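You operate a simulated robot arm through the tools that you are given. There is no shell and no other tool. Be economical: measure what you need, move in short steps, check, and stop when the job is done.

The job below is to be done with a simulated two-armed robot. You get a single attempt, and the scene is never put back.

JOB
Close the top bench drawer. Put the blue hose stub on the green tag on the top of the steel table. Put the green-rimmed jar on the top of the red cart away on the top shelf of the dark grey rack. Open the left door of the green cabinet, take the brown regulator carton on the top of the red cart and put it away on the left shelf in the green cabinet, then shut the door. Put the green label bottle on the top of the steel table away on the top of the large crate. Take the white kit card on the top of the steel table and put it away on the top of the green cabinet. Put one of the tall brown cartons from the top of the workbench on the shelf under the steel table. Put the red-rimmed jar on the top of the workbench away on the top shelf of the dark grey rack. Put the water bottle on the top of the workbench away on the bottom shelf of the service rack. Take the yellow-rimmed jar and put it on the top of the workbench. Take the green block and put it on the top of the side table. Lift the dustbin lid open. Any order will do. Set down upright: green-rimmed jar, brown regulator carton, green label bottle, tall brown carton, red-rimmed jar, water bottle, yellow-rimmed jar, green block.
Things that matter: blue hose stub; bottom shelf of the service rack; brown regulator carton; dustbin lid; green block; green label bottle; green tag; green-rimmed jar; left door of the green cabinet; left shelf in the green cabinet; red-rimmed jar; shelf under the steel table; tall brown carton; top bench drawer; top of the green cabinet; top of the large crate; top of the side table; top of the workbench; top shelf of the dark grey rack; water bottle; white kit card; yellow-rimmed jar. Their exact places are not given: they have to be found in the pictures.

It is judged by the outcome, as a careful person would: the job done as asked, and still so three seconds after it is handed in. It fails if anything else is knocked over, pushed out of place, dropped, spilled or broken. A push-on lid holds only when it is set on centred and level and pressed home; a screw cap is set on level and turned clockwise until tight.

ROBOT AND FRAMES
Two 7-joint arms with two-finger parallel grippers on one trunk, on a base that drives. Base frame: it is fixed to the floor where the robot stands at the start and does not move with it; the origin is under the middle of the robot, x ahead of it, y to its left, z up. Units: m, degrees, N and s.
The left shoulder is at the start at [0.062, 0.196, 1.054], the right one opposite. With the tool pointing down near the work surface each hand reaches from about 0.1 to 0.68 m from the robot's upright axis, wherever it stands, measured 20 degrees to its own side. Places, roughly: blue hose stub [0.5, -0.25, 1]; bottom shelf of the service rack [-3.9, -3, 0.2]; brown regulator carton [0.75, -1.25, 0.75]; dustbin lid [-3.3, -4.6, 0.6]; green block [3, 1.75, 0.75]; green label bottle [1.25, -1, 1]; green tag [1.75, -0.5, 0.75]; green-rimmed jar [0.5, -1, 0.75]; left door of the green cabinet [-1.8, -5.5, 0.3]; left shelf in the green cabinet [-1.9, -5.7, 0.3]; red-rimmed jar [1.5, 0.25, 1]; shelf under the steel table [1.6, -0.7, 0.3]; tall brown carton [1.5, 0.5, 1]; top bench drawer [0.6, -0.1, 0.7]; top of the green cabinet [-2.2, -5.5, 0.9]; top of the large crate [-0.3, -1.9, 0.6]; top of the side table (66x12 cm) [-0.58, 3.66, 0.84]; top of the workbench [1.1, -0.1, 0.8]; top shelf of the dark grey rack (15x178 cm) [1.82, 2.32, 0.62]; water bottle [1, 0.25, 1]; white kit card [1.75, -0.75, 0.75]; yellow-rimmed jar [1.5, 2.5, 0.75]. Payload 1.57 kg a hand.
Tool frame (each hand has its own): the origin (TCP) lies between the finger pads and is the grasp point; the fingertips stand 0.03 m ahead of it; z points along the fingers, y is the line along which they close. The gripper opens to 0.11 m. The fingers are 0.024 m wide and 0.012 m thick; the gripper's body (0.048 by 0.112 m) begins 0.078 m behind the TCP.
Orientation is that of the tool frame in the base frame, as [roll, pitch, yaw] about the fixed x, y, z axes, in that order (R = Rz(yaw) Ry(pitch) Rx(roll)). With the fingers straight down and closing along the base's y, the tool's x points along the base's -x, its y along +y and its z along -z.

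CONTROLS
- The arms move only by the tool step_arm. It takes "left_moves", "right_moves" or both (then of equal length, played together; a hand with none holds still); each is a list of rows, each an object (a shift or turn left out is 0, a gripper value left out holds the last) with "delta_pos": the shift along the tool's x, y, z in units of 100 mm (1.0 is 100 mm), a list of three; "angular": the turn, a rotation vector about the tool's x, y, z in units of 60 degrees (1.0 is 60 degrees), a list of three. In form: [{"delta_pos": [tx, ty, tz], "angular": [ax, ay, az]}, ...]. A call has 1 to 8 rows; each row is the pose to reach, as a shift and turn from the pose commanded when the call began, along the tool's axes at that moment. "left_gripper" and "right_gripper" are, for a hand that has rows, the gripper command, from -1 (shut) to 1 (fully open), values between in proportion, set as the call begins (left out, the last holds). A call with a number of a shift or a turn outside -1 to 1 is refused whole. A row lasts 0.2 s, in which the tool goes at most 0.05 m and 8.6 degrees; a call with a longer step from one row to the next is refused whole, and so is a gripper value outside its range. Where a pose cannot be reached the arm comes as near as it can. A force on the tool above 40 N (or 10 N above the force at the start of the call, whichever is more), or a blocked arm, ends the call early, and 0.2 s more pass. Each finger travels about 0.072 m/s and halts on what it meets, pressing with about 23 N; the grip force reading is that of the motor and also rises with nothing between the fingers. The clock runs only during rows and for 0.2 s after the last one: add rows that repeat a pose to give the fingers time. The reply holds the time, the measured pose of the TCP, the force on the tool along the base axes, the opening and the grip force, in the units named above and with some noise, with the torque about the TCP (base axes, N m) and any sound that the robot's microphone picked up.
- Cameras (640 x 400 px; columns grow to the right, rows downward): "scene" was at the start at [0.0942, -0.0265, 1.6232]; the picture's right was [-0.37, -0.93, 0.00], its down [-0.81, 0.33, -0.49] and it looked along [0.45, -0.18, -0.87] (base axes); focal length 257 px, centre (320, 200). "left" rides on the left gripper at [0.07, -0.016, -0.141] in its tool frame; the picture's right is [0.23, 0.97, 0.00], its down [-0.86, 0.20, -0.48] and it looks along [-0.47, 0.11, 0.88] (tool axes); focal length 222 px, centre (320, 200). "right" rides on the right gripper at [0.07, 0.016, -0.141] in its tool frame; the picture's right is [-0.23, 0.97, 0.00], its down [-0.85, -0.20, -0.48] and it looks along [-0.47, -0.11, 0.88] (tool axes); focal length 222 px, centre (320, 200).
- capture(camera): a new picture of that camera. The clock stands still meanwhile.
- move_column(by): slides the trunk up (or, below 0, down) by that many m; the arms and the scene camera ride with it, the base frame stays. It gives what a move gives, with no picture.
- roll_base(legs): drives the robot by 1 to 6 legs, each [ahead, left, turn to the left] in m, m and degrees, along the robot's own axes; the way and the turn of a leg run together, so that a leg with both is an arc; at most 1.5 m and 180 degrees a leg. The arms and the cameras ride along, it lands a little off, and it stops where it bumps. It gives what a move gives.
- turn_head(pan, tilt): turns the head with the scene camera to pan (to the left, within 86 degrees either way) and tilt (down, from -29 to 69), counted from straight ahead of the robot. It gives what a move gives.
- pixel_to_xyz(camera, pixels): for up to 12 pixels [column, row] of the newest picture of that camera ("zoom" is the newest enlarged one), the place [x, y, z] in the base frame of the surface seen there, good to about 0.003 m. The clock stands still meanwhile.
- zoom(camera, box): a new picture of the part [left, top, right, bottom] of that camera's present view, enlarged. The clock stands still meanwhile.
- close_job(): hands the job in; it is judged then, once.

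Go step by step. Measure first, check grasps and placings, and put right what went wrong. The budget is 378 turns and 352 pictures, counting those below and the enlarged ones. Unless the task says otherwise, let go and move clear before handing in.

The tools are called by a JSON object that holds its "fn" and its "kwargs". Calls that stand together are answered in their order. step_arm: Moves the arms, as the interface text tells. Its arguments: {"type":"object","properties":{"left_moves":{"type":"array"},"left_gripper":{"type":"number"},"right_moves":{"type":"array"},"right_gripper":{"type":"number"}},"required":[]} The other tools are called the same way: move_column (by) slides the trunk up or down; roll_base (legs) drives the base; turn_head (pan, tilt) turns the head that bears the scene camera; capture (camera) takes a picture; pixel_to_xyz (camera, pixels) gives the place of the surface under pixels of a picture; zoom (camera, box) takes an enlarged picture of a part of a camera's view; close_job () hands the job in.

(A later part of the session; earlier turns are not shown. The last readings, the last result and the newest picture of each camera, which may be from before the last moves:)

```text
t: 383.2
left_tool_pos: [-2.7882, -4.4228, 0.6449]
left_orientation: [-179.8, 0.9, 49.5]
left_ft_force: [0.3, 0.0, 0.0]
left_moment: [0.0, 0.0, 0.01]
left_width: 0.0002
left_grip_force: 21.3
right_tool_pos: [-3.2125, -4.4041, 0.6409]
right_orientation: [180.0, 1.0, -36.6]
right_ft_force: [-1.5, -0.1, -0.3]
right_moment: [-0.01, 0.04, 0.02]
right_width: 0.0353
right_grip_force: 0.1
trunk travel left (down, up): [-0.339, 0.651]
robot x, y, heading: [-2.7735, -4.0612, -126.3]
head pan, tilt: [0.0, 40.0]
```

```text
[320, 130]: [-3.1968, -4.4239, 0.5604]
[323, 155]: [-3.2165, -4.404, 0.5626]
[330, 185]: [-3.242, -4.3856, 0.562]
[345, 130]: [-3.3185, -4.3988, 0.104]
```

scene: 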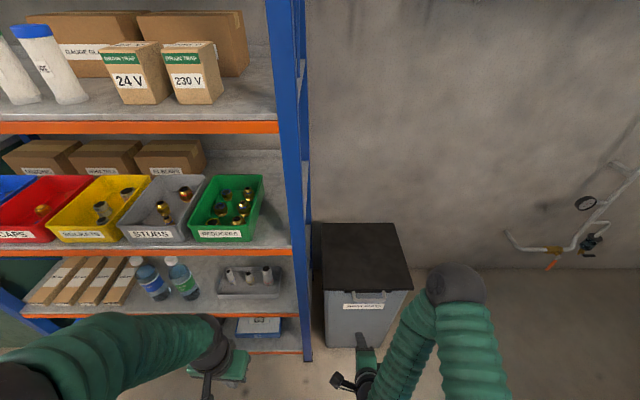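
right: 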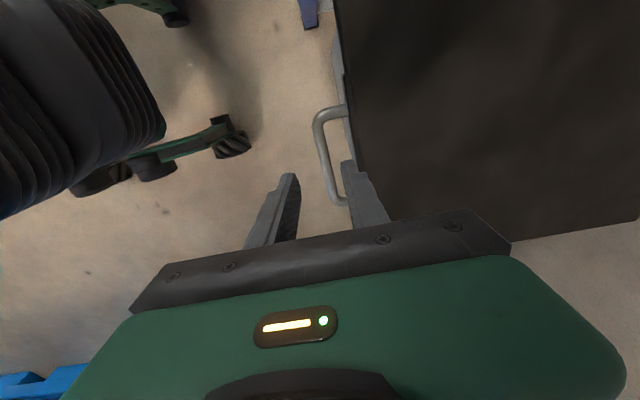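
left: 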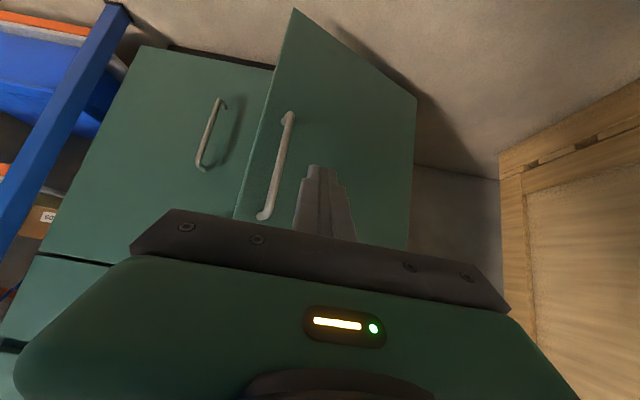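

Bar is centred between the fingers. Descend 7.5 cm and grip.

{"fn": "step_arm", "kwargs": {"right_moves": [{"delta_pos": [0, 0.02, 0.3]}, {"delta_pos": [0, 0.02, 0.55]}, {"delta_pos": [0, 0.02, 0.75]}]}}

{"fn": "step_arm", "kwargs": {"right_moves": [{"delta_pos": [0, 0, 0]}, {"delta_pos": [0, 0, 0]}, {"delta_pos": [0, 0, 0]}], "right_gripper": -1}}

{"fn": "capture", "kwargs": {"camera": "right"}}

```text
t: 384.0
left_tool_pos: [-2.7892, -4.4231, 0.6443]
left_orientation: [-179.8, 0.7, 49.4]
left_ft_force: [0.1, 0.7, -0.8]
left_moment: [0.02, 0.05, 0.0]
left_width: 0.0
left_grip_force: 21.0
right_tool_pos: [-3.2136, -4.406, 0.565]
right_orientation: [-180.0, 0.9, -36.5]
right_ft_force: [0.4, 0.9, 0.8]
right_moment: [0.01, -0.01, 0.02]
right_width: 0.0351
right_grip_force: 0.1
trunk travel left (down, up): [-0.339, 0.651]
robot x, y, heading: [-2.7747, -4.0575, -126.2]
head pan, tilt: [0.0, 40.0]
```

```text
t: 384.8
left_tool_pos: [-2.789, -4.4224, 0.6432]
left_orientation: [-179.7, 0.7, 49.5]
left_ft_force: [0.2, 0.6, -0.2]
left_moment: [-0.01, 0.01, -0.02]
left_width: 0.0001
left_grip_force: 21.3
right_tool_pos: [-3.2158, -4.41, 0.5668]
right_orientation: [179.8, 1.0, -36.5]
right_ft_force: [-15.0, -22.1, -0.8]
right_moment: [-0.29, 0.19, 0.72]
right_width: 0.012
right_grip_force: 29.1
trunk travel left (down, up): [-0.339, 0.651]
robot x, y, heading: [-2.7782, -4.0582, -126.3]
head pan, tilt: [0.0, 40.0]
```

```text
174 pictures are left
```

right: 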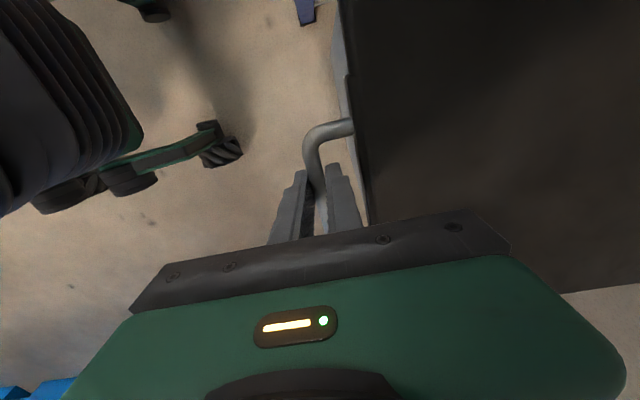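

Bar gripped. Lift along the lid's arc, first 17°.

{"fn": "step_arm", "kwargs": {"right_moves": [{"delta_pos": [0, 0.01, -0.248]}, {"delta_pos": [0, 0.039, -0.495]}, {"delta_pos": [0, 0.081, -0.712]}, {"delta_pos": [0, 0.138, -0.925]}]}}

{"fn": "capture", "kwargs": {"camera": "scene"}}

```text
t: 385.8
left_tool_pos: [-2.7893, -4.4223, 0.6446]
left_orientation: [-179.8, 0.6, 49.4]
left_ft_force: [-0.1, -0.3, 0.7]
left_moment: [-0.04, 0.03, -0.01]
left_width: 0.0
left_grip_force: 20.7
right_tool_pos: [-3.2225, -4.4181, 0.657]
right_orientation: [-179.8, 1.0, -36.5]
right_ft_force: [-15.9, -11.5, -7.3]
right_moment: [-0.24, 0.05, 0.71]
right_width: 0.0124
right_grip_force: 29.0
trunk travel left (down, up): [-0.339, 0.651]
robot x, y, heading: [-2.7736, -4.0589, -126.2]
head pan, tilt: [0.0, 40.0]
```

```text
173 pictures are left
```

scene: 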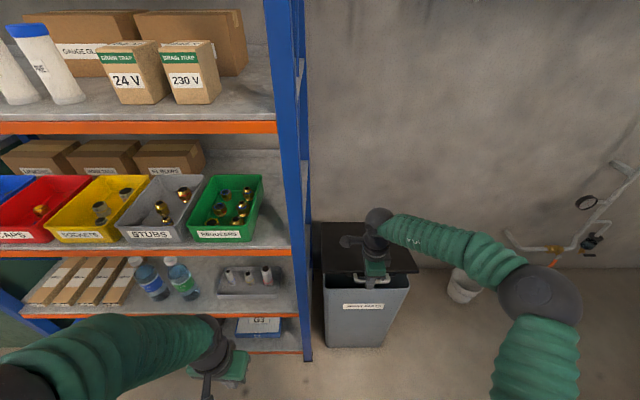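

Lid is rising. Continue to 35°, then 52°.

{"fn": "step_arm", "kwargs": {"right_moves": [{"delta_pos": [0, 0.082, -0.235]}, {"delta_pos": [0, 0.182, -0.462]}, {"delta_pos": [0, 0.3, -0.681]}, {"delta_pos": [0, 0.434, -0.89]}]}}

{"fn": "step_arm", "kwargs": {"right_moves": [{"delta_pos": [0, 0.158, -0.199]}, {"delta_pos": [0, 0.316, -0.379]}, {"delta_pos": [0, 0.486, -0.546]}, {"delta_pos": [0, 0.645, -0.68]}]}}

{"fn": "capture", "kwargs": {"camera": "scene"}}

```text
t: 386.8
left_tool_pos: [-2.7876, -4.4201, 0.6456]
left_orientation: [-179.8, 1.0, 49.4]
left_ft_force: [0.0, 0.8, -0.2]
left_moment: [-0.01, -0.01, 0.04]
left_width: 0.0
left_grip_force: 21.7
right_tool_pos: [-3.245, -4.4505, 0.7492]
right_orientation: [-179.9, 0.9, -36.6]
right_ft_force: [0.4, 21.3, 9.1]
right_moment: [0.16, -0.21, 0.68]
right_width: 0.0123
right_grip_force: 29.5
trunk travel left (down, up): [-0.339, 0.651]
robot x, y, heading: [-2.7733, -4.0559, -126.1]
head pan, tilt: [0.0, 40.0]
```

```text
t: 387.8
left_tool_pos: [-2.7886, -4.4229, 0.6423]
left_orientation: [-179.6, 0.8, 49.5]
left_ft_force: [0.7, 0.7, 0.0]
left_moment: [0.01, 0.03, 0.02]
left_width: 0.0
left_grip_force: 21.2
right_tool_pos: [-3.2721, -4.4911, 0.8091]
right_orientation: [-179.9, 0.8, -36.3]
right_ft_force: [1.0, 0.3, -1.1]
right_moment: [0.29, 0.16, 0.67]
right_width: 0.0123
right_grip_force: 28.9
right hand out of reach, approached as far as the arm can: row 4
trunk travel left (down, up): [-0.339, 0.651]
robot x, y, heading: [-2.773, -4.0589, -126.4]
head pan, tilt: [0.0, 40.0]
```

```text
172 pictures are left
```

scene: 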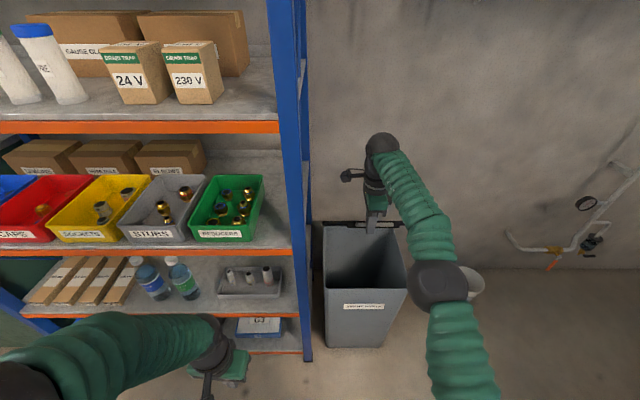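

Lid at ~50°, arm at its reach. Continue by alternating small base and trunk moves along the arc.

{"fn": "move_column", "kwargs": {"by": 0.02}}

{"fn": "roll_base", "kwargs": {"legs": [[0.05, 0, 0]]}}

{"fn": "move_column", "kwargs": {"by": 0.025}}

{"fn": "roll_base", "kwargs": {"legs": [[0.05, 0, 0]]}}

{"fn": "capture", "kwargs": {"camera": "scene"}}

```text
t: 388.5
left_tool_pos: [-2.7904, -4.4245, 0.6629]
left_orientation: [-179.8, 0.6, 49.6]
left_ft_force: [-0.6, 0.0, -0.6]
left_moment: [0.02, -0.02, 0.01]
left_width: 0.0
left_grip_force: 21.2
right_tool_pos: [-3.2758, -4.4927, 0.8282]
right_orientation: [-179.7, 1.0, -36.5]
right_ft_force: [-8.7, -17.6, -22.8]
right_moment: [-0.47, 0.04, 0.73]
right_width: 0.0121
right_grip_force: 29.4
trunk travel left (down, up): [-0.359, 0.631]
robot x, y, heading: [-2.7767, -4.0568, -126.1]
head pan, tilt: [0.0, 40.0]
```

```text
t: 389.5
left_tool_pos: [-2.8135, -4.4581, 0.6646]
left_orientation: [-179.7, 1.0, 49.3]
left_ft_force: [-0.3, 0.8, -0.2]
left_moment: [0.0, -0.01, -0.01]
left_width: 0.0
left_grip_force: 21.0
right_tool_pos: [-3.2955, -4.5227, 0.8391]
right_orientation: [-179.9, 1.0, -36.4]
right_ft_force: [7.9, 11.5, 15.2]
right_moment: [0.36, 0.41, 0.85]
right_width: 0.0115
right_grip_force: 29.4
trunk travel left (down, up): [-0.359, 0.631]
robot x, y, heading: [-2.7995, -4.0926, -126.1]
head pan, tilt: [0.0, 40.0]
stopped in leg 1: the force on the tool passed its limit at 88 N (the readings are from after the stop); the commanded pose is now the measured one
```

```text
t: 390.2
left_tool_pos: [-2.8161, -4.462, 0.688]
left_orientation: [-179.7, 0.7, 49.4]
left_ft_force: [0.4, 0.0, 0.3]
left_moment: [-0.04, 0.01, 0.02]
left_width: 0.0
left_grip_force: 21.4
right_tool_pos: [-3.3032, -4.5289, 0.8599]
right_orientation: [-179.6, 1.0, -36.5]
right_ft_force: [-6.7, -12.6, -24.3]
right_moment: [-0.25, 0.1, 0.74]
right_width: 0.0116
right_grip_force: 28.8
trunk travel left (down, up): [-0.384, 0.606]
robot x, y, heading: [-2.7962, -4.0917, -126.4]
head pan, tilt: [0.0, 40.0]
```

```text
t: 391.3
left_tool_pos: [-2.8448, -4.4992, 0.6896]
left_orientation: [-179.7, 0.9, 49.3]
left_ft_force: [0.3, -0.3, 1.4]
left_moment: [-0.03, 0.01, -0.03]
left_width: 0.0
left_grip_force: 20.6
right_tool_pos: [-3.3242, -4.5631, 0.8689]
right_orientation: [-179.8, 0.8, -36.3]
right_ft_force: [3.7, 6.1, 12.3]
right_moment: [0.38, 0.5, 0.83]
right_width: 0.0123
right_grip_force: 28.9
trunk travel left (down, up): [-0.384, 0.606]
robot x, y, heading: [-2.8356, -4.1303, -126.1]
head pan, tilt: [0.0, 40.0]
stopped in leg 1: the force on the tool passed its limit at 60 N (the readings are from after the stop); the commanded pose is now the measured one
```

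```text
171 pictures are left
```

scene: 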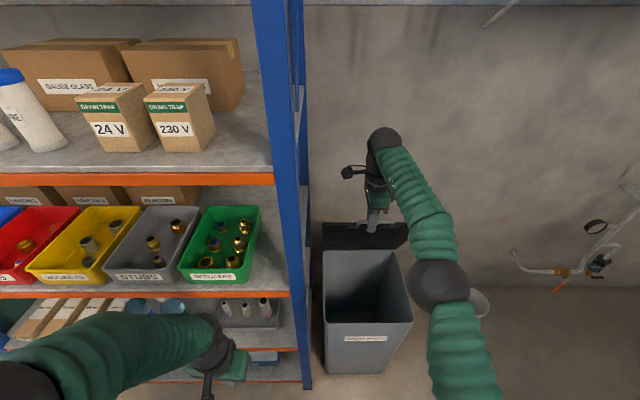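

Lid ~75°. Continue in small steps toward vertical.

{"fn": "move_column", "kwargs": {"by": 0.012}}

{"fn": "roll_base", "kwargs": {"legs": [[0.05, 0, 0]]}}

{"fn": "roll_base", "kwargs": {"legs": [[0.04, 0, 0]]}}

{"fn": "capture", "kwargs": {"camera": "scene"}}

```text
t: 391.9
left_tool_pos: [-2.8472, -4.5025, 0.6999]
left_orientation: [-179.8, 0.5, 49.4]
left_ft_force: [0.9, 0.5, -0.1]
left_moment: [0.04, -0.02, 0.01]
left_width: 0.0003
left_grip_force: 21.3
right_tool_pos: [-3.3302, -4.5666, 0.8758]
right_orientation: [-179.5, 0.8, -36.5]
right_ft_force: [-4.3, -10.2, -24.1]
right_moment: [-0.07, -0.06, 0.68]
right_width: 0.0115
right_grip_force: 29.2
trunk travel left (down, up): [-0.396, 0.594]
robot x, y, heading: [-2.8282, -4.1327, -126.3]
head pan, tilt: [0.0, 40.0]
```

```text
t: 393.0
left_tool_pos: [-2.8739, -4.5389, 0.702]
left_orientation: [-179.7, 0.8, 49.4]
left_ft_force: [0.4, -0.2, -0.1]
left_moment: [-0.05, -0.01, 0.03]
left_width: 0.0
left_grip_force: 21.2
right_tool_pos: [-3.3548, -4.6003, 0.8891]
right_orientation: [179.8, 0.7, -36.4]
right_ft_force: [4.2, 3.3, 14.1]
right_moment: [0.3, 0.61, 0.85]
right_width: 0.0117
right_grip_force: 28.7
trunk travel left (down, up): [-0.396, 0.594]
robot x, y, heading: [-2.859, -4.1716, -126.3]
head pan, tilt: [0.0, 40.0]
stopped in leg 1: the force on the tool passed its limit at 54 N (the readings are from after the stop); the commanded pose is now the measured one
```

```text
t: 393.8
left_tool_pos: [-2.8882, -4.5583, 0.7014]
left_orientation: [-179.7, 0.8, 49.2]
left_ft_force: [0.3, 0.4, -0.6]
left_moment: [0.02, 0.0, 0.0]
left_width: 0.0002
left_grip_force: 21.4
right_tool_pos: [-3.368, -4.6186, 0.8957]
right_orientation: [179.3, 0.6, -36.5]
right_ft_force: [2.8, 4.1, 19.4]
right_moment: [0.08, 0.44, 0.78]
right_width: 0.0117
right_grip_force: 29.2
trunk travel left (down, up): [-0.396, 0.594]
robot x, y, heading: [-2.8731, -4.1933, -126.5]
head pan, tilt: [0.0, 40.0]
stopped in leg 1: the force on the tool passed its limit at 48 N (the readings are from after the stop); the commanded pose is now the measured one
```

```text
170 pictures are left
```

scene: 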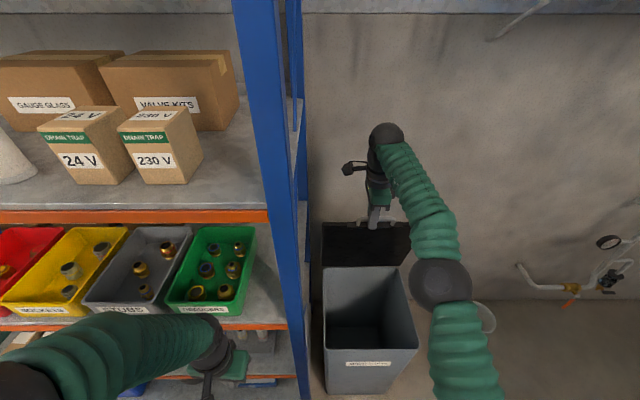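

~80°. Push further with the arm.

{"fn": "step_arm", "kwargs": {"right_moves": [{"delta_pos": [0, 0.15, -0.05]}, {"delta_pos": [0, 0.3, -0.08]}, {"delta_pos": [0, 0.45, -0.1]}, {"delta_pos": [0, 0.6, -0.1]}]}}

{"fn": "capture", "kwargs": {"camera": "right"}}

```text
t: 394.8
left_tool_pos: [-2.8874, -4.5574, 0.7029]
left_orientation: [-179.7, 1.0, 49.2]
left_ft_force: [0.1, 0.1, 0.9]
left_moment: [0.04, 0.0, -0.02]
left_width: 0.0
left_grip_force: 21.5
right_tool_pos: [-3.3677, -4.6194, 0.8963]
right_orientation: [179.4, 0.5, -36.3]
right_ft_force: [7.5, 2.6, 24.9]
right_moment: [-0.8, -0.8, 0.75]
right_width: 0.0118
right_grip_force: 29.8
right hand out of reach, approached as far as the arm can: row 1, 2, 3, 4
trunk travel left (down, up): [-0.396, 0.594]
robot x, y, heading: [-2.8764, -4.1928, -126.4]
head pan, tilt: [0.0, 40.0]
```

```text
169 pictures are left
```

right: 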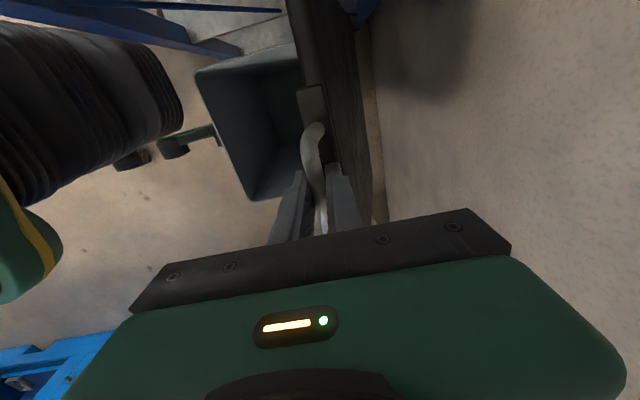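

Nearly vertical, but the arm is at full reach. Pull the left hand back a bit, then creep the base forward.

{"fn": "step_arm", "kwargs": {"left_moves": [{"delta_pos": [0.2, -0.3, -0.2]}, {"delta_pos": [0.4, -0.6, -0.4]}, {"delta_pos": [0.6, -0.9, -0.6]}]}}

{"fn": "roll_base", "kwargs": {"legs": [[0.03, 0, 0]]}}

{"fn": "roll_base", "kwargs": {"legs": [[0.03, 0, 0]]}}

{"fn": "capture", "kwargs": {"camera": "scene"}}

```text
t: 395.6
left_tool_pos: [-2.9387, -4.4668, 0.7763]
left_orientation: [-179.7, 0.9, 49.3]
left_ft_force: [-0.5, -0.1, 0.7]
left_moment: [0.01, 0.01, 0.01]
left_width: 0.0
left_grip_force: 21.2
left hand out of reach, approached as far as the arm can: row 1, 2, 3
right_tool_pos: [-3.3677, -4.6193, 0.896]
right_orientation: [179.3, 0.5, -36.4]
right_ft_force: [9.3, 0.9, 24.9]
right_moment: [-0.27, -0.01, 0.78]
right_width: 0.0116
right_grip_force: 29.3
trunk travel left (down, up): [-0.396, 0.594]
robot x, y, heading: [-2.8772, -4.1951, -126.3]
head pan, tilt: [0.0, 40.0]
```

```text
t: 396.5
left_tool_pos: [-2.9528, -4.486, 0.7737]
left_orientation: [-179.8, 0.7, 49.3]
left_ft_force: [0.1, 0.0, 0.9]
left_moment: [0.03, 0.02, -0.02]
left_width: 0.0
left_grip_force: 21.2
right_tool_pos: [-3.3836, -4.6391, 0.8988]
right_orientation: [179.1, 0.4, -36.1]
right_ft_force: [2.3, 1.2, 16.3]
right_moment: [0.09, 0.81, 0.43]
right_width: 0.0117
right_grip_force: 29.4
trunk travel left (down, up): [-0.396, 0.594]
robot x, y, heading: [-2.8876, -4.211, -125.9]
head pan, tilt: [0.0, 40.0]
stopped in leg 1: the force on the tool passed its limit at 50 N (the readings are from after the stop); the commanded pose is now the measured one
```

```text
t: 397.5
left_tool_pos: [-2.9707, -4.5079, 0.7744]
left_orientation: [-179.9, 0.7, 49.4]
left_ft_force: [1.1, -0.6, -0.1]
left_moment: [0.01, -0.01, -0.04]
left_width: 0.0
left_grip_force: 21.2
right_tool_pos: [-3.398, -4.6634, 0.9025]
right_orientation: [178.9, 0.1, -36.1]
right_ft_force: [1.1, 0.3, 6.7]
right_moment: [0.32, 0.46, 0.19]
right_width: 0.0118
right_grip_force: 29.4
trunk travel left (down, up): [-0.396, 0.594]
robot x, y, heading: [-2.9064, -4.2374, -126.4]
head pan, tilt: [0.0, 40.0]
stopped in leg 1: the force on the tool passed its limit at 45 N (the readings are from after the stop); the commanded pose is now the measured one
```

```text
168 pictures are left
```

scene: 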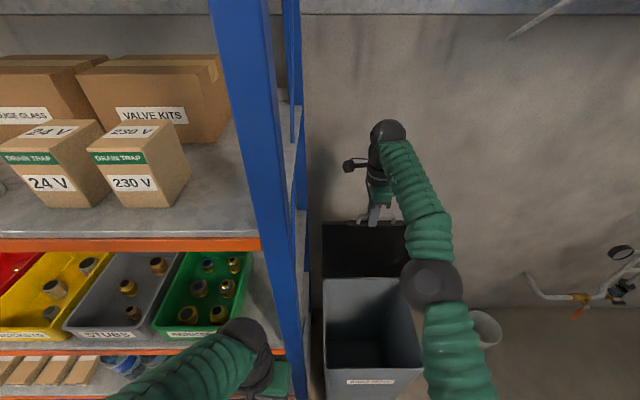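

Around vertical (lat −5.77). One more small push past it.

{"fn": "roll_base", "kwargs": {"legs": [[0.025, 0, 0]]}}

{"fn": "step_arm", "kwargs": {"right_moves": [{"delta_pos": [0, 0.1, 0.05]}, {"delta_pos": [0, 0.2, 0.1]}, {"delta_pos": [0, 0.3, 0.1]}]}}

{"fn": "capture", "kwargs": {"camera": "right"}}

```text
t: 398.3
left_tool_pos: [-2.9861, -4.5275, 0.7757]
left_orientation: [-179.8, 0.7, 49.3]
left_ft_force: [-0.3, -0.6, -0.3]
left_moment: [0.0, -0.01, 0.01]
left_width: 0.0
left_grip_force: 21.5
right_tool_pos: [-3.414, -4.6813, 0.9033]
right_orientation: [178.8, 0.1, -36.2]
right_ft_force: [0.5, 0.8, 17.4]
right_moment: [-0.12, -0.4, 0.42]
right_width: 0.0117
right_grip_force: 29.0
trunk travel left (down, up): [-0.396, 0.594]
robot x, y, heading: [-2.9185, -4.2565, -126.3]
head pan, tilt: [0.0, 40.0]
```

```text
t: 398.8
left_tool_pos: [-2.9838, -4.5275, 0.7755]
left_orientation: [-179.7, 0.7, 49.4]
left_ft_force: [-0.3, 0.3, 0.9]
left_moment: [0.02, -0.05, -0.02]
left_width: 0.0
left_grip_force: 21.2
right_tool_pos: [-3.4134, -4.6831, 0.9037]
right_orientation: [178.2, 0.0, -36.1]
right_ft_force: [2.5, 1.4, 29.3]
right_moment: [0.74, -0.58, 0.32]
right_width: 0.0119
right_grip_force: 29.0
right hand out of reach, approached as far as the arm can: row 1, 2
trunk travel left (down, up): [-0.396, 0.594]
robot x, y, heading: [-2.9183, -4.2556, -126.3]
head pan, tilt: [0.0, 40.0]
stopped in row 2 (right hand): the force on the tool passed its limit at 43 N (the readings are from after the stop); the commanded pose is now the measured one
```

```text
167 pictures are left
```

right: 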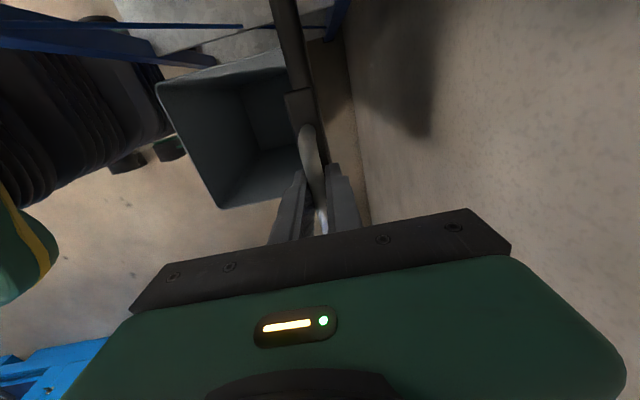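

{"fn": "turn_head", "kwargs": {"pan": -10, "tilt": 50}}

{"fn": "capture", "kwargs": {"camera": "scene"}}

```text
t: 399.5
left_tool_pos: [-2.9841, -4.5276, 0.7767]
left_orientation: [-179.7, 0.9, 49.2]
left_ft_force: [0.6, -0.2, 0.3]
left_moment: [0.0, -0.02, -0.04]
left_width: 0.0
left_grip_force: 20.9
right_tool_pos: [-3.413, -4.6812, 0.9041]
right_orientation: [178.0, 0.0, -36.1]
right_ft_force: [0.6, 0.1, 37.6]
right_moment: [-0.52, -0.56, 0.28]
right_width: 0.0116
right_grip_force: 29.5
trunk travel left (down, up): [-0.396, 0.594]
robot x, y, heading: [-2.9159, -4.259, -126.4]
head pan, tilt: [-10.0, 50.0]
```

```text
166 pictures are left
```

scene: 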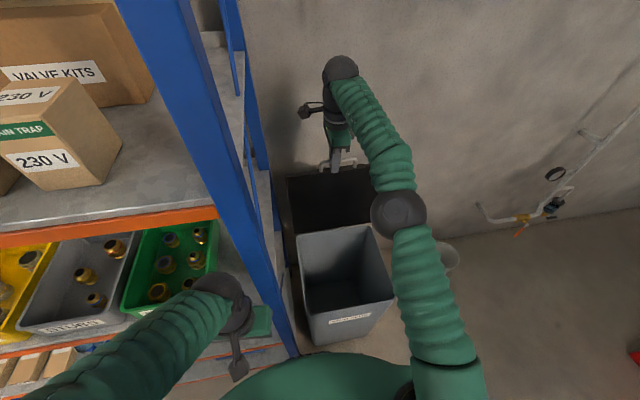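

{"fn": "pixel_to_xyz", "kwargs": {"camera": "scene", "pixels": [[310, 180], [320, 200], [330, 222], [300, 228], [360, 220], [340, 170], [310, 165]]}}

```text
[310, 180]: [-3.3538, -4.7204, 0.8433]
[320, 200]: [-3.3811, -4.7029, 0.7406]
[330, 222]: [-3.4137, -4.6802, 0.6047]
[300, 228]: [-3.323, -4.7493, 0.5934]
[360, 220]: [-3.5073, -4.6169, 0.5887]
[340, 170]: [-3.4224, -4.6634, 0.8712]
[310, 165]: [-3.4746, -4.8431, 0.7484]
```

The lid is almost exactly vertical; I need ~5–10° more. Shift the left hand right of the rack upright so the base can creep forward.

{"fn": "step_arm", "kwargs": {"left_moves": [{"delta_pos": [0.1, -0.35, -0.1]}, {"delta_pos": [0.1, -0.7, -0.1]}, {"delta_pos": [0.1, -1.0, -0.1]}]}}

{"fn": "step_arm", "kwargs": {"left_moves": [{"delta_pos": [0, -0.3, 0]}, {"delta_pos": [0, -0.6, 0]}]}}

{"fn": "capture", "kwargs": {"camera": "scene"}}

```text
t: 400.2
left_tool_pos: [-3.0065, -4.5062, 0.7846]
left_orientation: [-179.4, -0.6, 58.4]
left_ft_force: [19.5, 20.7, 8.7]
left_moment: [-2.69, 2.58, -0.15]
left_width: 0.0
left_grip_force: 21.4
right_tool_pos: [-3.4124, -4.6788, 0.9044]
right_orientation: [178.2, 0.2, -36.1]
right_ft_force: [2.2, 0.5, 7.1]
right_moment: [0.49, 0.12, 0.22]
right_width: 0.012
right_grip_force: 29.1
trunk travel left (down, up): [-0.396, 0.594]
robot x, y, heading: [-2.9202, -4.2546, -126.4]
head pan, tilt: [-10.0, 50.0]
stopped in row 3 (left hand): the force on the tool passed its limit at 70 N (the readings are from after the stop); the commanded pose is now the measured one
```

```text
t: 400.5
left_tool_pos: [-3.0039, -4.505, 0.7845]
left_orientation: [-179.8, -0.6, 59.8]
left_ft_force: [15.1, 21.6, 10.2]
left_moment: [-2.87, 2.28, -0.25]
left_width: 0.0
left_grip_force: 21.1
right_tool_pos: [-3.4119, -4.6797, 0.9035]
right_orientation: [178.0, 0.0, -36.1]
right_ft_force: [3.5, -1.1, 6.0]
right_moment: [0.49, 0.45, 0.05]
right_width: 0.0117
right_grip_force: 28.8
trunk travel left (down, up): [-0.396, 0.594]
robot x, y, heading: [-2.9165, -4.2507, -126.2]
head pan, tilt: [-10.0, 50.0]
stopped in row 1 (left hand): the force on the tool passed its limit at 53 N (the readings are from after the stop); the commanded pose is now the measured one
```

```text
165 pictures are left
```

scene: 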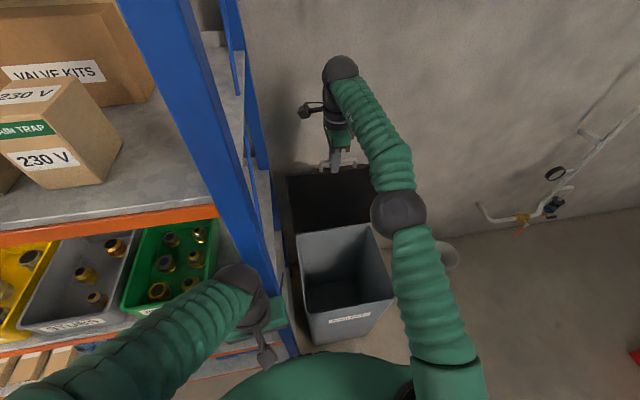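

The left hand touches the upright; pull it back off. Then tilt the right hand about the bar (wrist back) to gain reach.

{"fn": "step_arm", "kwargs": {"left_moves": [{"delta_pos": [0.1, 0.4, 0]}, {"delta_pos": [0.2, 0.7, 0]}]}}

{"fn": "step_arm", "kwargs": {"right_moves": [{"angular": [-0.12, 0, 0]}, {"angular": [-0.24, 0, 0]}, {"angular": [-0.36, 0, 0]}, {"angular": [-0.48, 0, 0]}, {"angular": [-0.6, 0, 0]}]}}

{"fn": "capture", "kwargs": {"camera": "scene"}}

```text
t: 401.1
left_tool_pos: [-2.9516, -4.5383, 0.7979]
left_orientation: [-179.6, -0.6, 59.4]
left_ft_force: [0.4, 0.1, 0.2]
left_moment: [0.05, 0.02, -0.02]
left_width: 0.0
left_grip_force: 21.2
left hand out of reach, approached as far as the arm can: row 1, 2
right_tool_pos: [-3.4131, -4.6814, 0.9027]
right_orientation: [178.0, 0.0, -36.2]
right_ft_force: [1.6, -0.1, 32.5]
right_moment: [-0.29, -0.48, 0.35]
right_width: 0.0118
right_grip_force: 29.2
trunk travel left (down, up): [-0.396, 0.594]
robot x, y, heading: [-2.9188, -4.2548, -125.9]
head pan, tilt: [-10.0, 50.0]
```

```text
t: 402.0
left_tool_pos: [-2.955, -4.5384, 0.7964]
left_orientation: [-179.9, -0.7, 59.5]
left_ft_force: [0.1, 0.1, 0.6]
left_moment: [0.03, -0.03, -0.02]
left_width: 0.0001
left_grip_force: 21.4
right_tool_pos: [-3.4147, -4.6856, 0.9095]
right_orientation: [154.1, -0.3, -36.2]
right_ft_force: [1.6, -0.1, 32.4]
right_moment: [0.27, -0.08, 0.09]
right_width: 0.0118
right_grip_force: 28.9
trunk travel left (down, up): [-0.396, 0.594]
robot x, y, heading: [-2.9182, -4.2577, -126.3]
head pan, tilt: [-10.0, 50.0]
stopped in row 4 (right hand): the force on the tool passed its limit at 48 N (the readings are from after the stop); the commanded pose is now the measured one
```

```text
164 pictures are left
```

scene: 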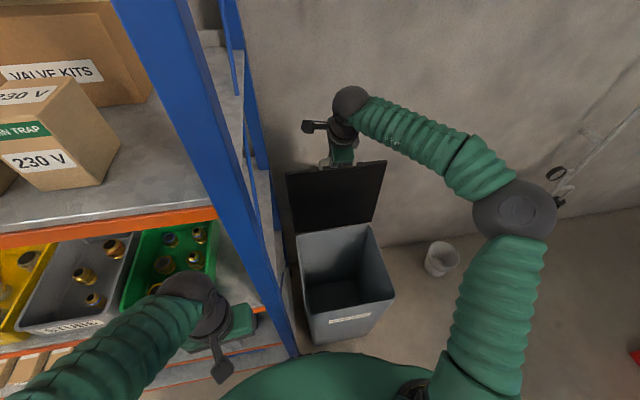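

Now there's spare reach. Push forward ~7 cm.

{"fn": "step_arm", "kwargs": {"right_moves": [{"delta_pos": [0, 0.17, 0.04]}, {"delta_pos": [0, 0.34, 0.1]}, {"delta_pos": [0, 0.5, 0.18]}, {"delta_pos": [0, 0.66, 0.28]}]}}

{"fn": "capture", "kwargs": {"camera": "scene"}}

```text
t: 402.9
left_tool_pos: [-2.9553, -4.5386, 0.7973]
left_orientation: [-179.8, -0.9, 59.5]
left_ft_force: [-1.2, 0.0, 0.2]
left_moment: [0.09, -0.02, 0.03]
left_width: 0.0
left_grip_force: 21.4
right_tool_pos: [-3.4509, -4.735, 0.903]
right_orientation: [156.1, -0.3, -36.1]
right_ft_force: [11.2, 11.7, 7.7]
right_moment: [0.28, 0.2, -0.29]
right_width: 0.0116
right_grip_force: 28.9
trunk travel left (down, up): [-0.396, 0.594]
robot x, y, heading: [-2.9196, -4.2547, -126.2]
head pan, tilt: [-10.0, 50.0]
stopped in row 4 (right hand): the force on the tool passed its limit at 51 N (the readings are from after the stop); the commanded pose is now the measured one
```

```text
163 pictures are left
```

scene: 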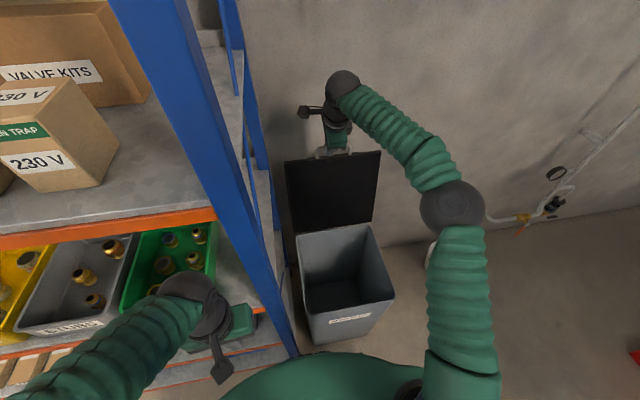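

The lid is ~11° past vertical and meets a stop. Open the fingers and see if it stays.

{"fn": "step_arm", "kwargs": {"right_moves": [{"delta_pos": [0, 0, 0]}, {"delta_pos": [0, 0, 0]}, {"delta_pos": [0, 0, 0]}], "right_gripper": -0.3}}

{"fn": "step_arm", "kwargs": {"right_moves": [{"delta_pos": [0, 0, -0.3]}, {"delta_pos": [0, 0, -0.6]}, {"delta_pos": [0, 0, -1.0]}]}}

{"fn": "capture", "kwargs": {"camera": "scene"}}

{"fn": "pixel_to_xyz", "kwargs": {"camera": "scene", "pixels": [[310, 165], [320, 200], [330, 222], [360, 165], [345, 175]]}}

```text
t: 403.8
left_tool_pos: [-2.9526, -4.5384, 0.7971]
left_orientation: [-179.8, -0.7, 59.5]
left_ft_force: [0.9, -0.5, -1.0]
left_moment: [0.04, 0.01, 0.0]
left_width: 0.0001
left_grip_force: 21.2
right_tool_pos: [-3.4514, -4.7338, 0.9065]
right_orientation: [155.5, -0.2, -36.2]
right_ft_force: [-2.0, -4.3, 29.4]
right_moment: [-0.03, 0.02, 0.0]
right_width: 0.0238
right_grip_force: 0.0
trunk travel left (down, up): [-0.396, 0.594]
robot x, y, heading: [-2.922, -4.2558, -126.1]
head pan, tilt: [-10.0, 50.0]
```

```text
t: 404.6
left_tool_pos: [-2.9544, -4.5388, 0.797]
left_orientation: [-179.9, -0.8, 59.5]
left_ft_force: [0.3, -0.5, -0.6]
left_moment: [0.01, -0.01, 0.03]
left_width: 0.0002
left_grip_force: 21.7
right_tool_pos: [-3.4285, -4.7009, 0.9941]
right_orientation: [156.0, -0.3, -36.2]
right_ft_force: [0.2, 1.0, 1.0]
right_moment: [0.01, 0.01, 0.03]
right_width: 0.0388
right_grip_force: 0.1
trunk travel left (down, up): [-0.396, 0.594]
robot x, y, heading: [-2.9175, -4.2547, -126.2]
head pan, tilt: [-10.0, 50.0]
```

```text
162 pictures are left
```

scene: 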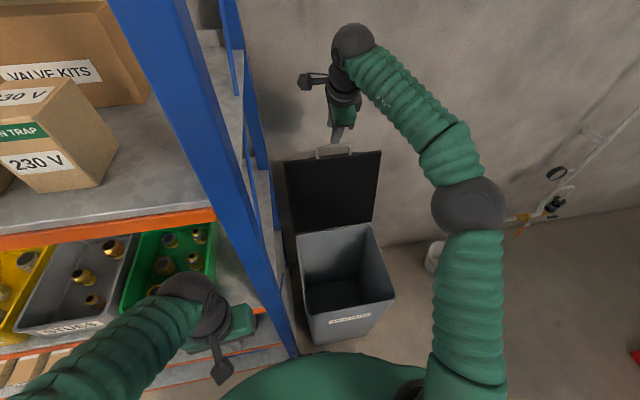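

```text
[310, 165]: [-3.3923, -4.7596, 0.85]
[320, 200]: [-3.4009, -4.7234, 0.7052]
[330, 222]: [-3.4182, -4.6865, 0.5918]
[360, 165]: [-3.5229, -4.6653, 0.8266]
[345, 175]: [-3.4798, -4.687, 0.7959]
```

The lid stays open, leaning ~10° back. Withdraw, raise, return both hands to neutral and drive back up the lane.

{"fn": "roll_base", "kwargs": {"legs": [[-0.4, 0, 0]]}}

{"fn": "move_column", "kwargs": {"by": 0.4}}

{"fn": "step_arm", "kwargs": {"right_moves": [{"delta_pos": [0, -0.3, 0], "angular": [0.13, 0, 0]}, {"delta_pos": [0, -0.6, 0], "angular": [0.26, 0, 0]}, {"delta_pos": [0, -0.9, 0], "angular": [0.4, 0, 0]}, {"delta_pos": [0, -0.9, 0], "angular": [0.4, 0, 0]}], "right_gripper": 1}}

{"fn": "step_arm", "kwargs": {"right_moves": [{"angular": [0, 0, -0.14]}, {"angular": [0, 0, -0.28]}, {"angular": [0, 0, -0.42]}, {"angular": [0, 0, -0.56]}, {"angular": [0, 0, -0.7]}, {"angular": [0, 0, -0.84]}, {"angular": [0, 0, -0.98]}], "left_moves": [{"delta_pos": [-0.1, 0.2, 0], "angular": [0, 0, 0.05]}, {"delta_pos": [-0.2, 0.4, 0], "angular": [0, 0, 0.1]}, {"delta_pos": [-0.3, 0.6, 0], "angular": [0, 0, 0.1]}, {"delta_pos": [-0.5, 0.6, 0], "angular": [0, 0, 0.1]}, {"delta_pos": [-0.8, 0.6, 0], "angular": [0, 0, 0.1]}, {"delta_pos": [-1, 0.6, 0], "angular": [0, 0, 0.1]}, {"delta_pos": [-1, 0.6, 0], "angular": [0, 0, 0.1]}], "left_gripper": 1}}

{"fn": "turn_head", "kwargs": {"pan": 0, "tilt": 40}}

{"fn": "capture", "kwargs": {"camera": "scene"}}

```text
t: 407.1
left_tool_pos: [-2.716, -4.2137, 0.7976]
left_orientation: [-179.8, -0.7, 59.8]
left_ft_force: [1.6, 0.5, -0.5]
left_moment: [-0.02, 0.03, 0.01]
left_width: 0.0
left_grip_force: 21.4
right_tool_pos: [-3.1905, -4.3768, 0.9946]
right_orientation: [155.9, -0.3, -36.1]
right_ft_force: [-0.4, -0.2, 0.1]
right_moment: [0.03, -0.01, -0.04]
right_width: 0.0386
right_grip_force: 0.0
trunk travel left (down, up): [-0.396, 0.594]
robot x, y, heading: [-2.6803, -3.9335, -126.0]
head pan, tilt: [-10.0, 50.0]
```

```text
t: 410.9
left_tool_pos: [-2.7177, -4.2136, 1.1967]
left_orientation: [-179.7, -0.9, 59.7]
left_ft_force: [0.1, -0.4, 0.3]
left_moment: [0.0, 0.01, 0.01]
left_width: 0.0001
left_grip_force: 20.3
right_tool_pos: [-3.1907, -4.3762, 1.3954]
right_orientation: [155.8, -0.3, -36.1]
right_ft_force: [0.5, 0.4, -1.4]
right_moment: [0.0, -0.02, -0.01]
right_width: 0.0389
right_grip_force: 0.0
trunk travel left (down, up): [-0.796, 0.194]
robot x, y, heading: [-2.6807, -3.9298, -126.2]
head pan, tilt: [-10.0, 50.0]
```

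```text
t: 411.9
left_tool_pos: [-2.7169, -4.214, 1.1969]
left_orientation: [-179.9, -0.8, 59.7]
left_ft_force: [-0.3, 0.2, 0.1]
left_moment: [-0.01, 0.03, -0.03]
left_width: 0.0
left_grip_force: 21.0
right_tool_pos: [-3.1415, -4.3092, 1.358]
right_orientation: [179.9, -0.3, -36.1]
right_ft_force: [-0.5, 1.1, 0.1]
right_moment: [0.01, -0.01, -0.01]
right_width: 0.1103
right_grip_force: 0.2
trunk travel left (down, up): [-0.796, 0.194]
robot x, y, heading: [-2.6796, -3.9251, -125.9]
head pan, tilt: [-10.0, 50.0]
```

```text
t: 413.5
left_tool_pos: [-2.7152, -4.3291, 1.1955]
left_orientation: [-179.8, -0.7, 53.7]
left_ft_force: [-0.9, -0.5, 0.6]
left_moment: [-0.01, 0.0, -0.04]
left_width: 0.1101
left_grip_force: 0.0
right_tool_pos: [-3.1411, -4.3085, 1.36]
right_orientation: [179.7, 0.0, 22.9]
right_ft_force: [0.1, 0.1, -0.6]
right_moment: [0.03, -0.04, 0.02]
right_width: 0.1102
right_grip_force: 0.0
trunk travel left (down, up): [-0.796, 0.194]
robot x, y, heading: [-2.6828, -3.9304, -126.2]
head pan, tilt: [-10.0, 50.0]
```

```text
t: 414.2
left_tool_pos: [-2.7149, -4.33, 1.1951]
left_orientation: [-179.7, -0.7, 53.7]
left_ft_force: [-0.2, 0.6, 0.4]
left_moment: [0.01, -0.01, 0.01]
left_width: 0.11
left_grip_force: 0.0
right_tool_pos: [-3.1418, -4.3094, 1.3585]
right_orientation: [179.6, 0.0, 22.7]
right_ft_force: [-0.6, 0.4, 0.9]
right_moment: [0.03, -0.01, -0.01]
right_width: 0.1102
right_grip_force: 0.1
trunk travel left (down, up): [-0.796, 0.194]
robot x, y, heading: [-2.681, -3.9282, -126.2]
head pan, tilt: [0.0, 40.0]
```

```text
161 pictures are left
```

scene: 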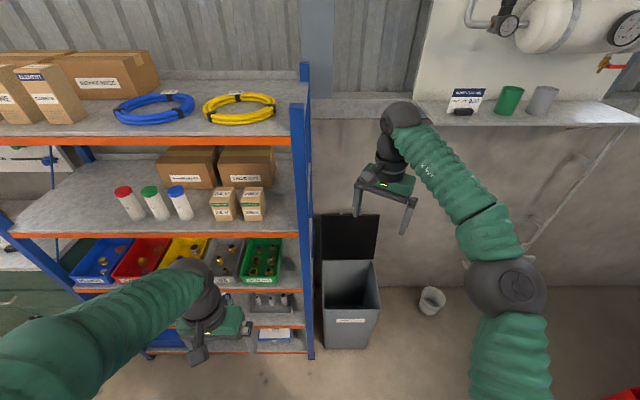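

Lid still open. Glance right toward the service rack for planning, and finish straightening the right hand.

{"fn": "step_arm", "kwargs": {"right_moves": [{"angular": [0, 0, -0.14]}, {"angular": [0, 0, -0.28]}, {"angular": [0, 0, -0.42]}, {"angular": [0, 0, -0.51]}]}}

{"fn": "turn_head", "kwargs": {"pan": -75, "tilt": 35}}

{"fn": "capture", "kwargs": {"camera": "scene"}}

```text
t: 415.2
left_tool_pos: [-2.7159, -4.3301, 1.1956]
left_orientation: [-179.8, -0.7, 53.7]
left_ft_force: [-0.1, 0.3, -0.3]
left_moment: [0.0, 0.02, -0.01]
left_width: 0.1102
left_grip_force: 0.0
right_tool_pos: [-3.1426, -4.3105, 1.358]
right_orientation: [179.7, 0.1, 53.5]
right_ft_force: [-0.4, 0.0, -0.1]
right_moment: [-0.02, -0.01, 0.02]
right_width: 0.1101
right_grip_force: 0.0
trunk travel left (down, up): [-0.796, 0.194]
robot x, y, heading: [-2.6801, -3.9285, -126.2]
head pan, tilt: [0.0, 40.0]
```

```text
t: 416.7
left_tool_pos: [-2.7163, -4.3299, 1.1957]
left_orientation: [-179.8, -0.7, 53.7]
left_ft_force: [1.0, 0.6, -0.8]
left_moment: [-0.02, -0.01, 0.02]
left_width: 0.1095
left_grip_force: 0.1
right_tool_pos: [-3.1426, -4.3096, 1.3583]
right_orientation: [179.7, 0.1, 53.3]
right_ft_force: [-0.5, 0.7, -0.4]
right_moment: [-0.01, -0.05, 0.0]
right_width: 0.1103
right_grip_force: 0.0
trunk travel left (down, up): [-0.796, 0.194]
robot x, y, heading: [-2.6815, -3.9269, -126.1]
head pan, tilt: [-75.0, 35.0]
```

```text
160 pictures are left
```

scene: 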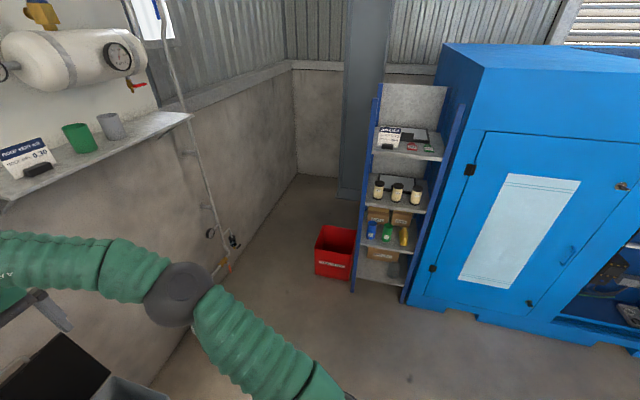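

{"fn": "zoom", "kwargs": {"camera": "scene", "box": [300, 70, 480, 310]}}

{"fn": "pixel_to_xyz", "kwargs": {"camera": "scene", "pixels": [[368, 270], [400, 285], [385, 262], [355, 290], [405, 300], [380, 248], [335, 235], [352, 278], [390, 205], [385, 225], [320, 270]]}}

```text
1.67 times, centred on (390, 190) of scene
```

zoom: 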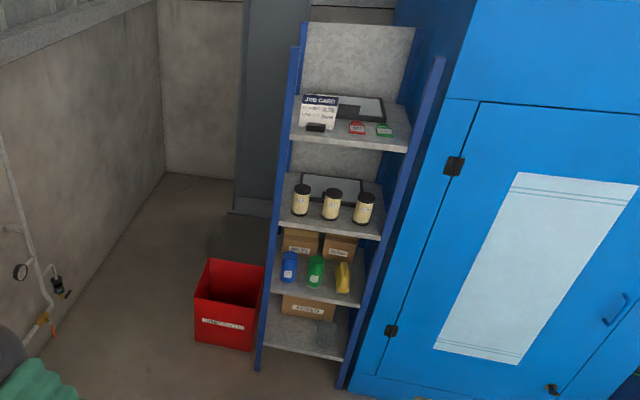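

```text
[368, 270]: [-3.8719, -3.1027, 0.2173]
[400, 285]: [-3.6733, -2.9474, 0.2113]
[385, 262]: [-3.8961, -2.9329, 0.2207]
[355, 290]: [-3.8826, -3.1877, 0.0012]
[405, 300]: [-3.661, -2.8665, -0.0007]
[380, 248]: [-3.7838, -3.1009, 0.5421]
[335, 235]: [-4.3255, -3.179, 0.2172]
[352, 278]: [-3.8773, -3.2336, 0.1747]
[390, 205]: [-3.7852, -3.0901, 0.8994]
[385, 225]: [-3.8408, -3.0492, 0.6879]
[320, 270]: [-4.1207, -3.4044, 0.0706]
```

Service rack bottom shelf: z 0.215, front at n≈−1.2, lat −4.5…−4.9, approached facing −n. Now drive back to the red cart via the known lane.

{"fn": "roll_base", "kwargs": {"legs": [[0, 0.85, 0], [0, 0.8, 0], [0, 0, 90], [0, 0, 90]]}}

{"fn": "turn_head", "kwargs": {"pan": 0, "tilt": 30}}

{"fn": "capture", "kwargs": {"camera": "scene"}}

```text
t: 432.8
left_tool_pos: [-1.3218, -4.5018, 1.1955]
left_orientation: [-179.7, -0.7, -124.3]
left_ft_force: [-0.4, 0.8, 0.2]
left_moment: [0.01, 0.03, -0.01]
left_width: 0.1099
left_grip_force: 0.1
right_tool_pos: [-0.8947, -4.5076, 1.3583]
right_orientation: [179.7, 0.1, -124.6]
right_ft_force: [-0.1, 0.0, 0.8]
right_moment: [-0.04, 0.0, -0.01]
right_width: 0.1099
right_grip_force: 0.1
trunk travel left (down, up): [-0.796, 0.194]
robot x, y, heading: [-1.3417, -4.9023, 55.8]
head pan, tilt: [-75.0, 35.0]
```

```text
t: 434.3
left_tool_pos: [-1.3221, -4.5021, 1.1961]
left_orientation: [-179.8, -0.7, -124.3]
left_ft_force: [0.2, -0.1, -0.3]
left_moment: [-0.03, 0.01, 0.0]
left_width: 0.1102
left_grip_force: 0.1
right_tool_pos: [-0.895, -4.5078, 1.3598]
right_orientation: [179.6, 0.1, -124.6]
right_ft_force: [-0.3, -0.6, 0.0]
right_moment: [0.01, 0.0, -0.04]
right_width: 0.1099
right_grip_force: 0.1
trunk travel left (down, up): [-0.796, 0.194]
robot x, y, heading: [-1.3425, -4.9041, 56.2]
head pan, tilt: [0.0, 30.0]
```

```text
158 pictures are left
```

scene: 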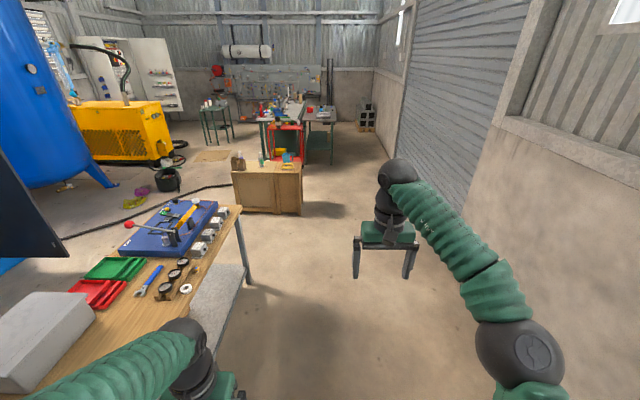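

Drive up the lane to the cart's near side.

{"fn": "roll_base", "kwargs": {"legs": [[0, 0, -3], [1.5, 0, 0], [1.5, 0, 0], [0.6, 0, 0]]}}

{"fn": "turn_head", "kwargs": {"pan": 30, "tilt": 50}}

{"fn": "capture", "kwargs": {"camera": "scene"}}

```text
t: 452.2
left_tool_pos: [0.8642, -1.6277, 1.1965]
left_orientation: [-179.8, -0.7, -127.7]
left_ft_force: [0.6, -0.1, 1.0]
left_moment: [0.0, 0.01, -0.02]
left_width: 0.11
left_grip_force: 0.1
right_tool_pos: [1.2891, -1.6567, 1.3594]
right_orientation: [179.7, 0.2, -128.0]
right_ft_force: [0.5, 0.0, 0.9]
right_moment: [0.02, 0.03, 0.01]
right_width: 0.1096
right_grip_force: 0.1
trunk travel left (down, up): [-0.796, 0.194]
robot x, y, heading: [0.8193, -2.0251, 52.5]
head pan, tilt: [0.0, 30.0]
```

```text
t: 453.1
left_tool_pos: [0.8627, -1.6248, 1.1966]
left_orientation: [-179.8, -0.6, -127.6]
left_ft_force: [-0.3, -0.3, 0.0]
left_moment: [-0.01, -0.01, 0.0]
left_width: 0.11
left_grip_force: 0.0
right_tool_pos: [1.289, -1.6542, 1.3594]
right_orientation: [179.8, 0.1, -127.9]
right_ft_force: [-1.2, -0.3, 0.1]
right_moment: [0.0, 0.0, 0.0]
right_width: 0.11
right_grip_force: 0.0
trunk travel left (down, up): [-0.796, 0.194]
robot x, y, heading: [0.82, -2.0265, 53.0]
head pan, tilt: [30.0, 50.0]
```

```text
157 pictures are left
```

scene: 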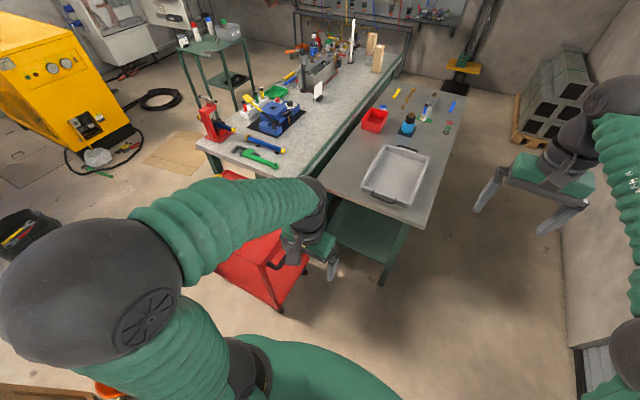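

{"fn": "roll_base", "kwargs": {"legs": [[0.02, 0.58, 0], [0, 0, 40]]}}

{"fn": "turn_head", "kwargs": {"pan": -10, "tilt": 55}}

{"fn": "capture", "kwargs": {"camera": "scene"}}

{"fn": "zoom", "kwargs": {"camera": "scene", "box": [280, 190, 440, 310]}}

```text
t: 458.3
left_tool_pos: [0.152, -1.3252, 1.1971]
left_orientation: [-179.9, -0.6, -87.5]
left_ft_force: [0.5, -0.2, -0.3]
left_moment: [0.01, 0.0, 0.02]
left_width: 0.1101
left_grip_force: 0.1
right_tool_pos: [0.4973, -1.0734, 1.3593]
right_orientation: [179.6, 0.1, -87.9]
right_ft_force: [-0.2, -0.3, 0.3]
right_moment: [0.0, -0.02, 0.03]
right_width: 0.11
right_grip_force: 0.1
trunk travel left (down, up): [-0.796, 0.194]
robot x, y, heading: [0.375, -1.6542, 92.4]
head pan, tilt: [30.0, 50.0]
```

```text
t: 459.3
left_tool_pos: [0.1498, -1.3272, 1.1964]
left_orientation: [-179.8, -0.5, -87.4]
left_ft_force: [-0.2, -0.4, -0.3]
left_moment: [0.01, 0.02, -0.02]
left_width: 0.11
left_grip_force: 0.0
right_tool_pos: [0.4947, -1.0752, 1.3599]
right_orientation: [179.8, 0.2, -88.0]
right_ft_force: [0.2, -0.1, 0.2]
right_moment: [0.04, -0.03, 0.03]
right_width: 0.11
right_grip_force: 0.2
trunk travel left (down, up): [-0.796, 0.194]
robot x, y, heading: [0.3746, -1.659, 92.5]
head pan, tilt: [-10.0, 55.0]
```

```text
156 pictures are left
```

scene: 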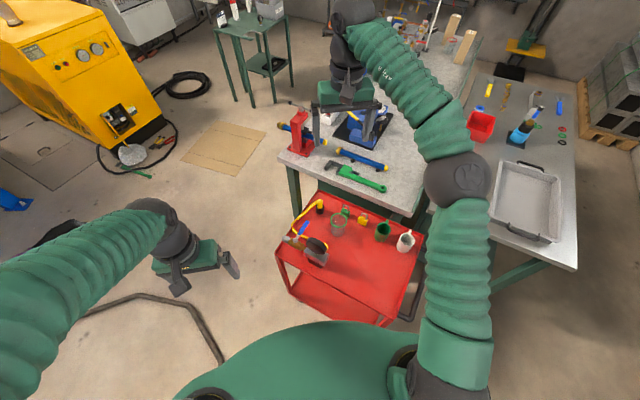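

```text
3.33 times, centred on (360, 250) of scene
```

zoom: 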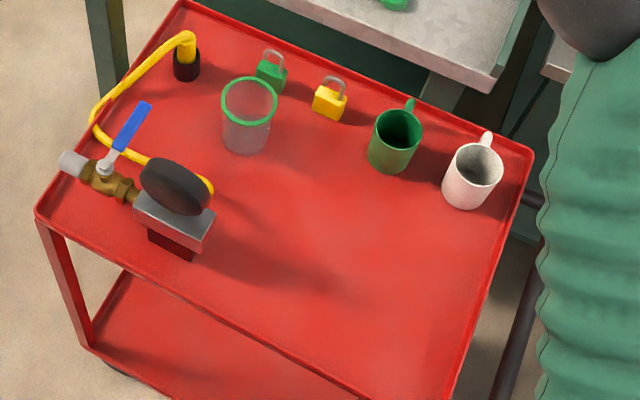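

{"fn": "pixel_to_xyz", "kwargs": {"camera": "zoom", "pixels": [[225, 108], [274, 103], [249, 81], [251, 122], [250, 145], [180, 172], [270, 75], [330, 105], [213, 190], [188, 50]]}}

{"fn": "capture", "kwargs": {"camera": "right"}}

```text
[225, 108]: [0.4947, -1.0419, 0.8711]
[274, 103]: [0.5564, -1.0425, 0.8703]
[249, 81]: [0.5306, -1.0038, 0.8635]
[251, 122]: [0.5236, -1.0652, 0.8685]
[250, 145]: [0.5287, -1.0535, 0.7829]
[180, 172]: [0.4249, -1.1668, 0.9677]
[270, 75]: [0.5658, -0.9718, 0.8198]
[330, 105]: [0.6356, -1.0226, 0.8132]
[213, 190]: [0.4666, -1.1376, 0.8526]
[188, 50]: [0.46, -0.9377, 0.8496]
```

```text
154 pictures are left
```

right: 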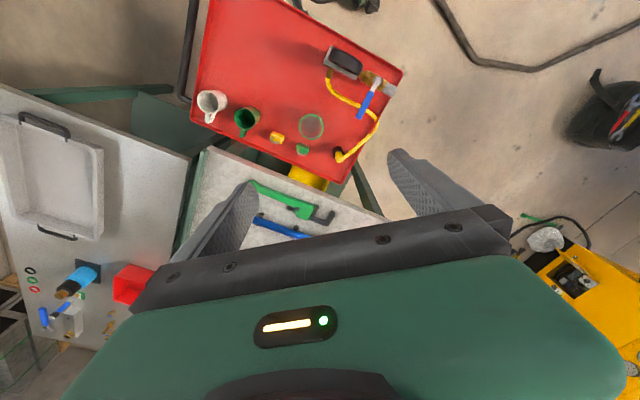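

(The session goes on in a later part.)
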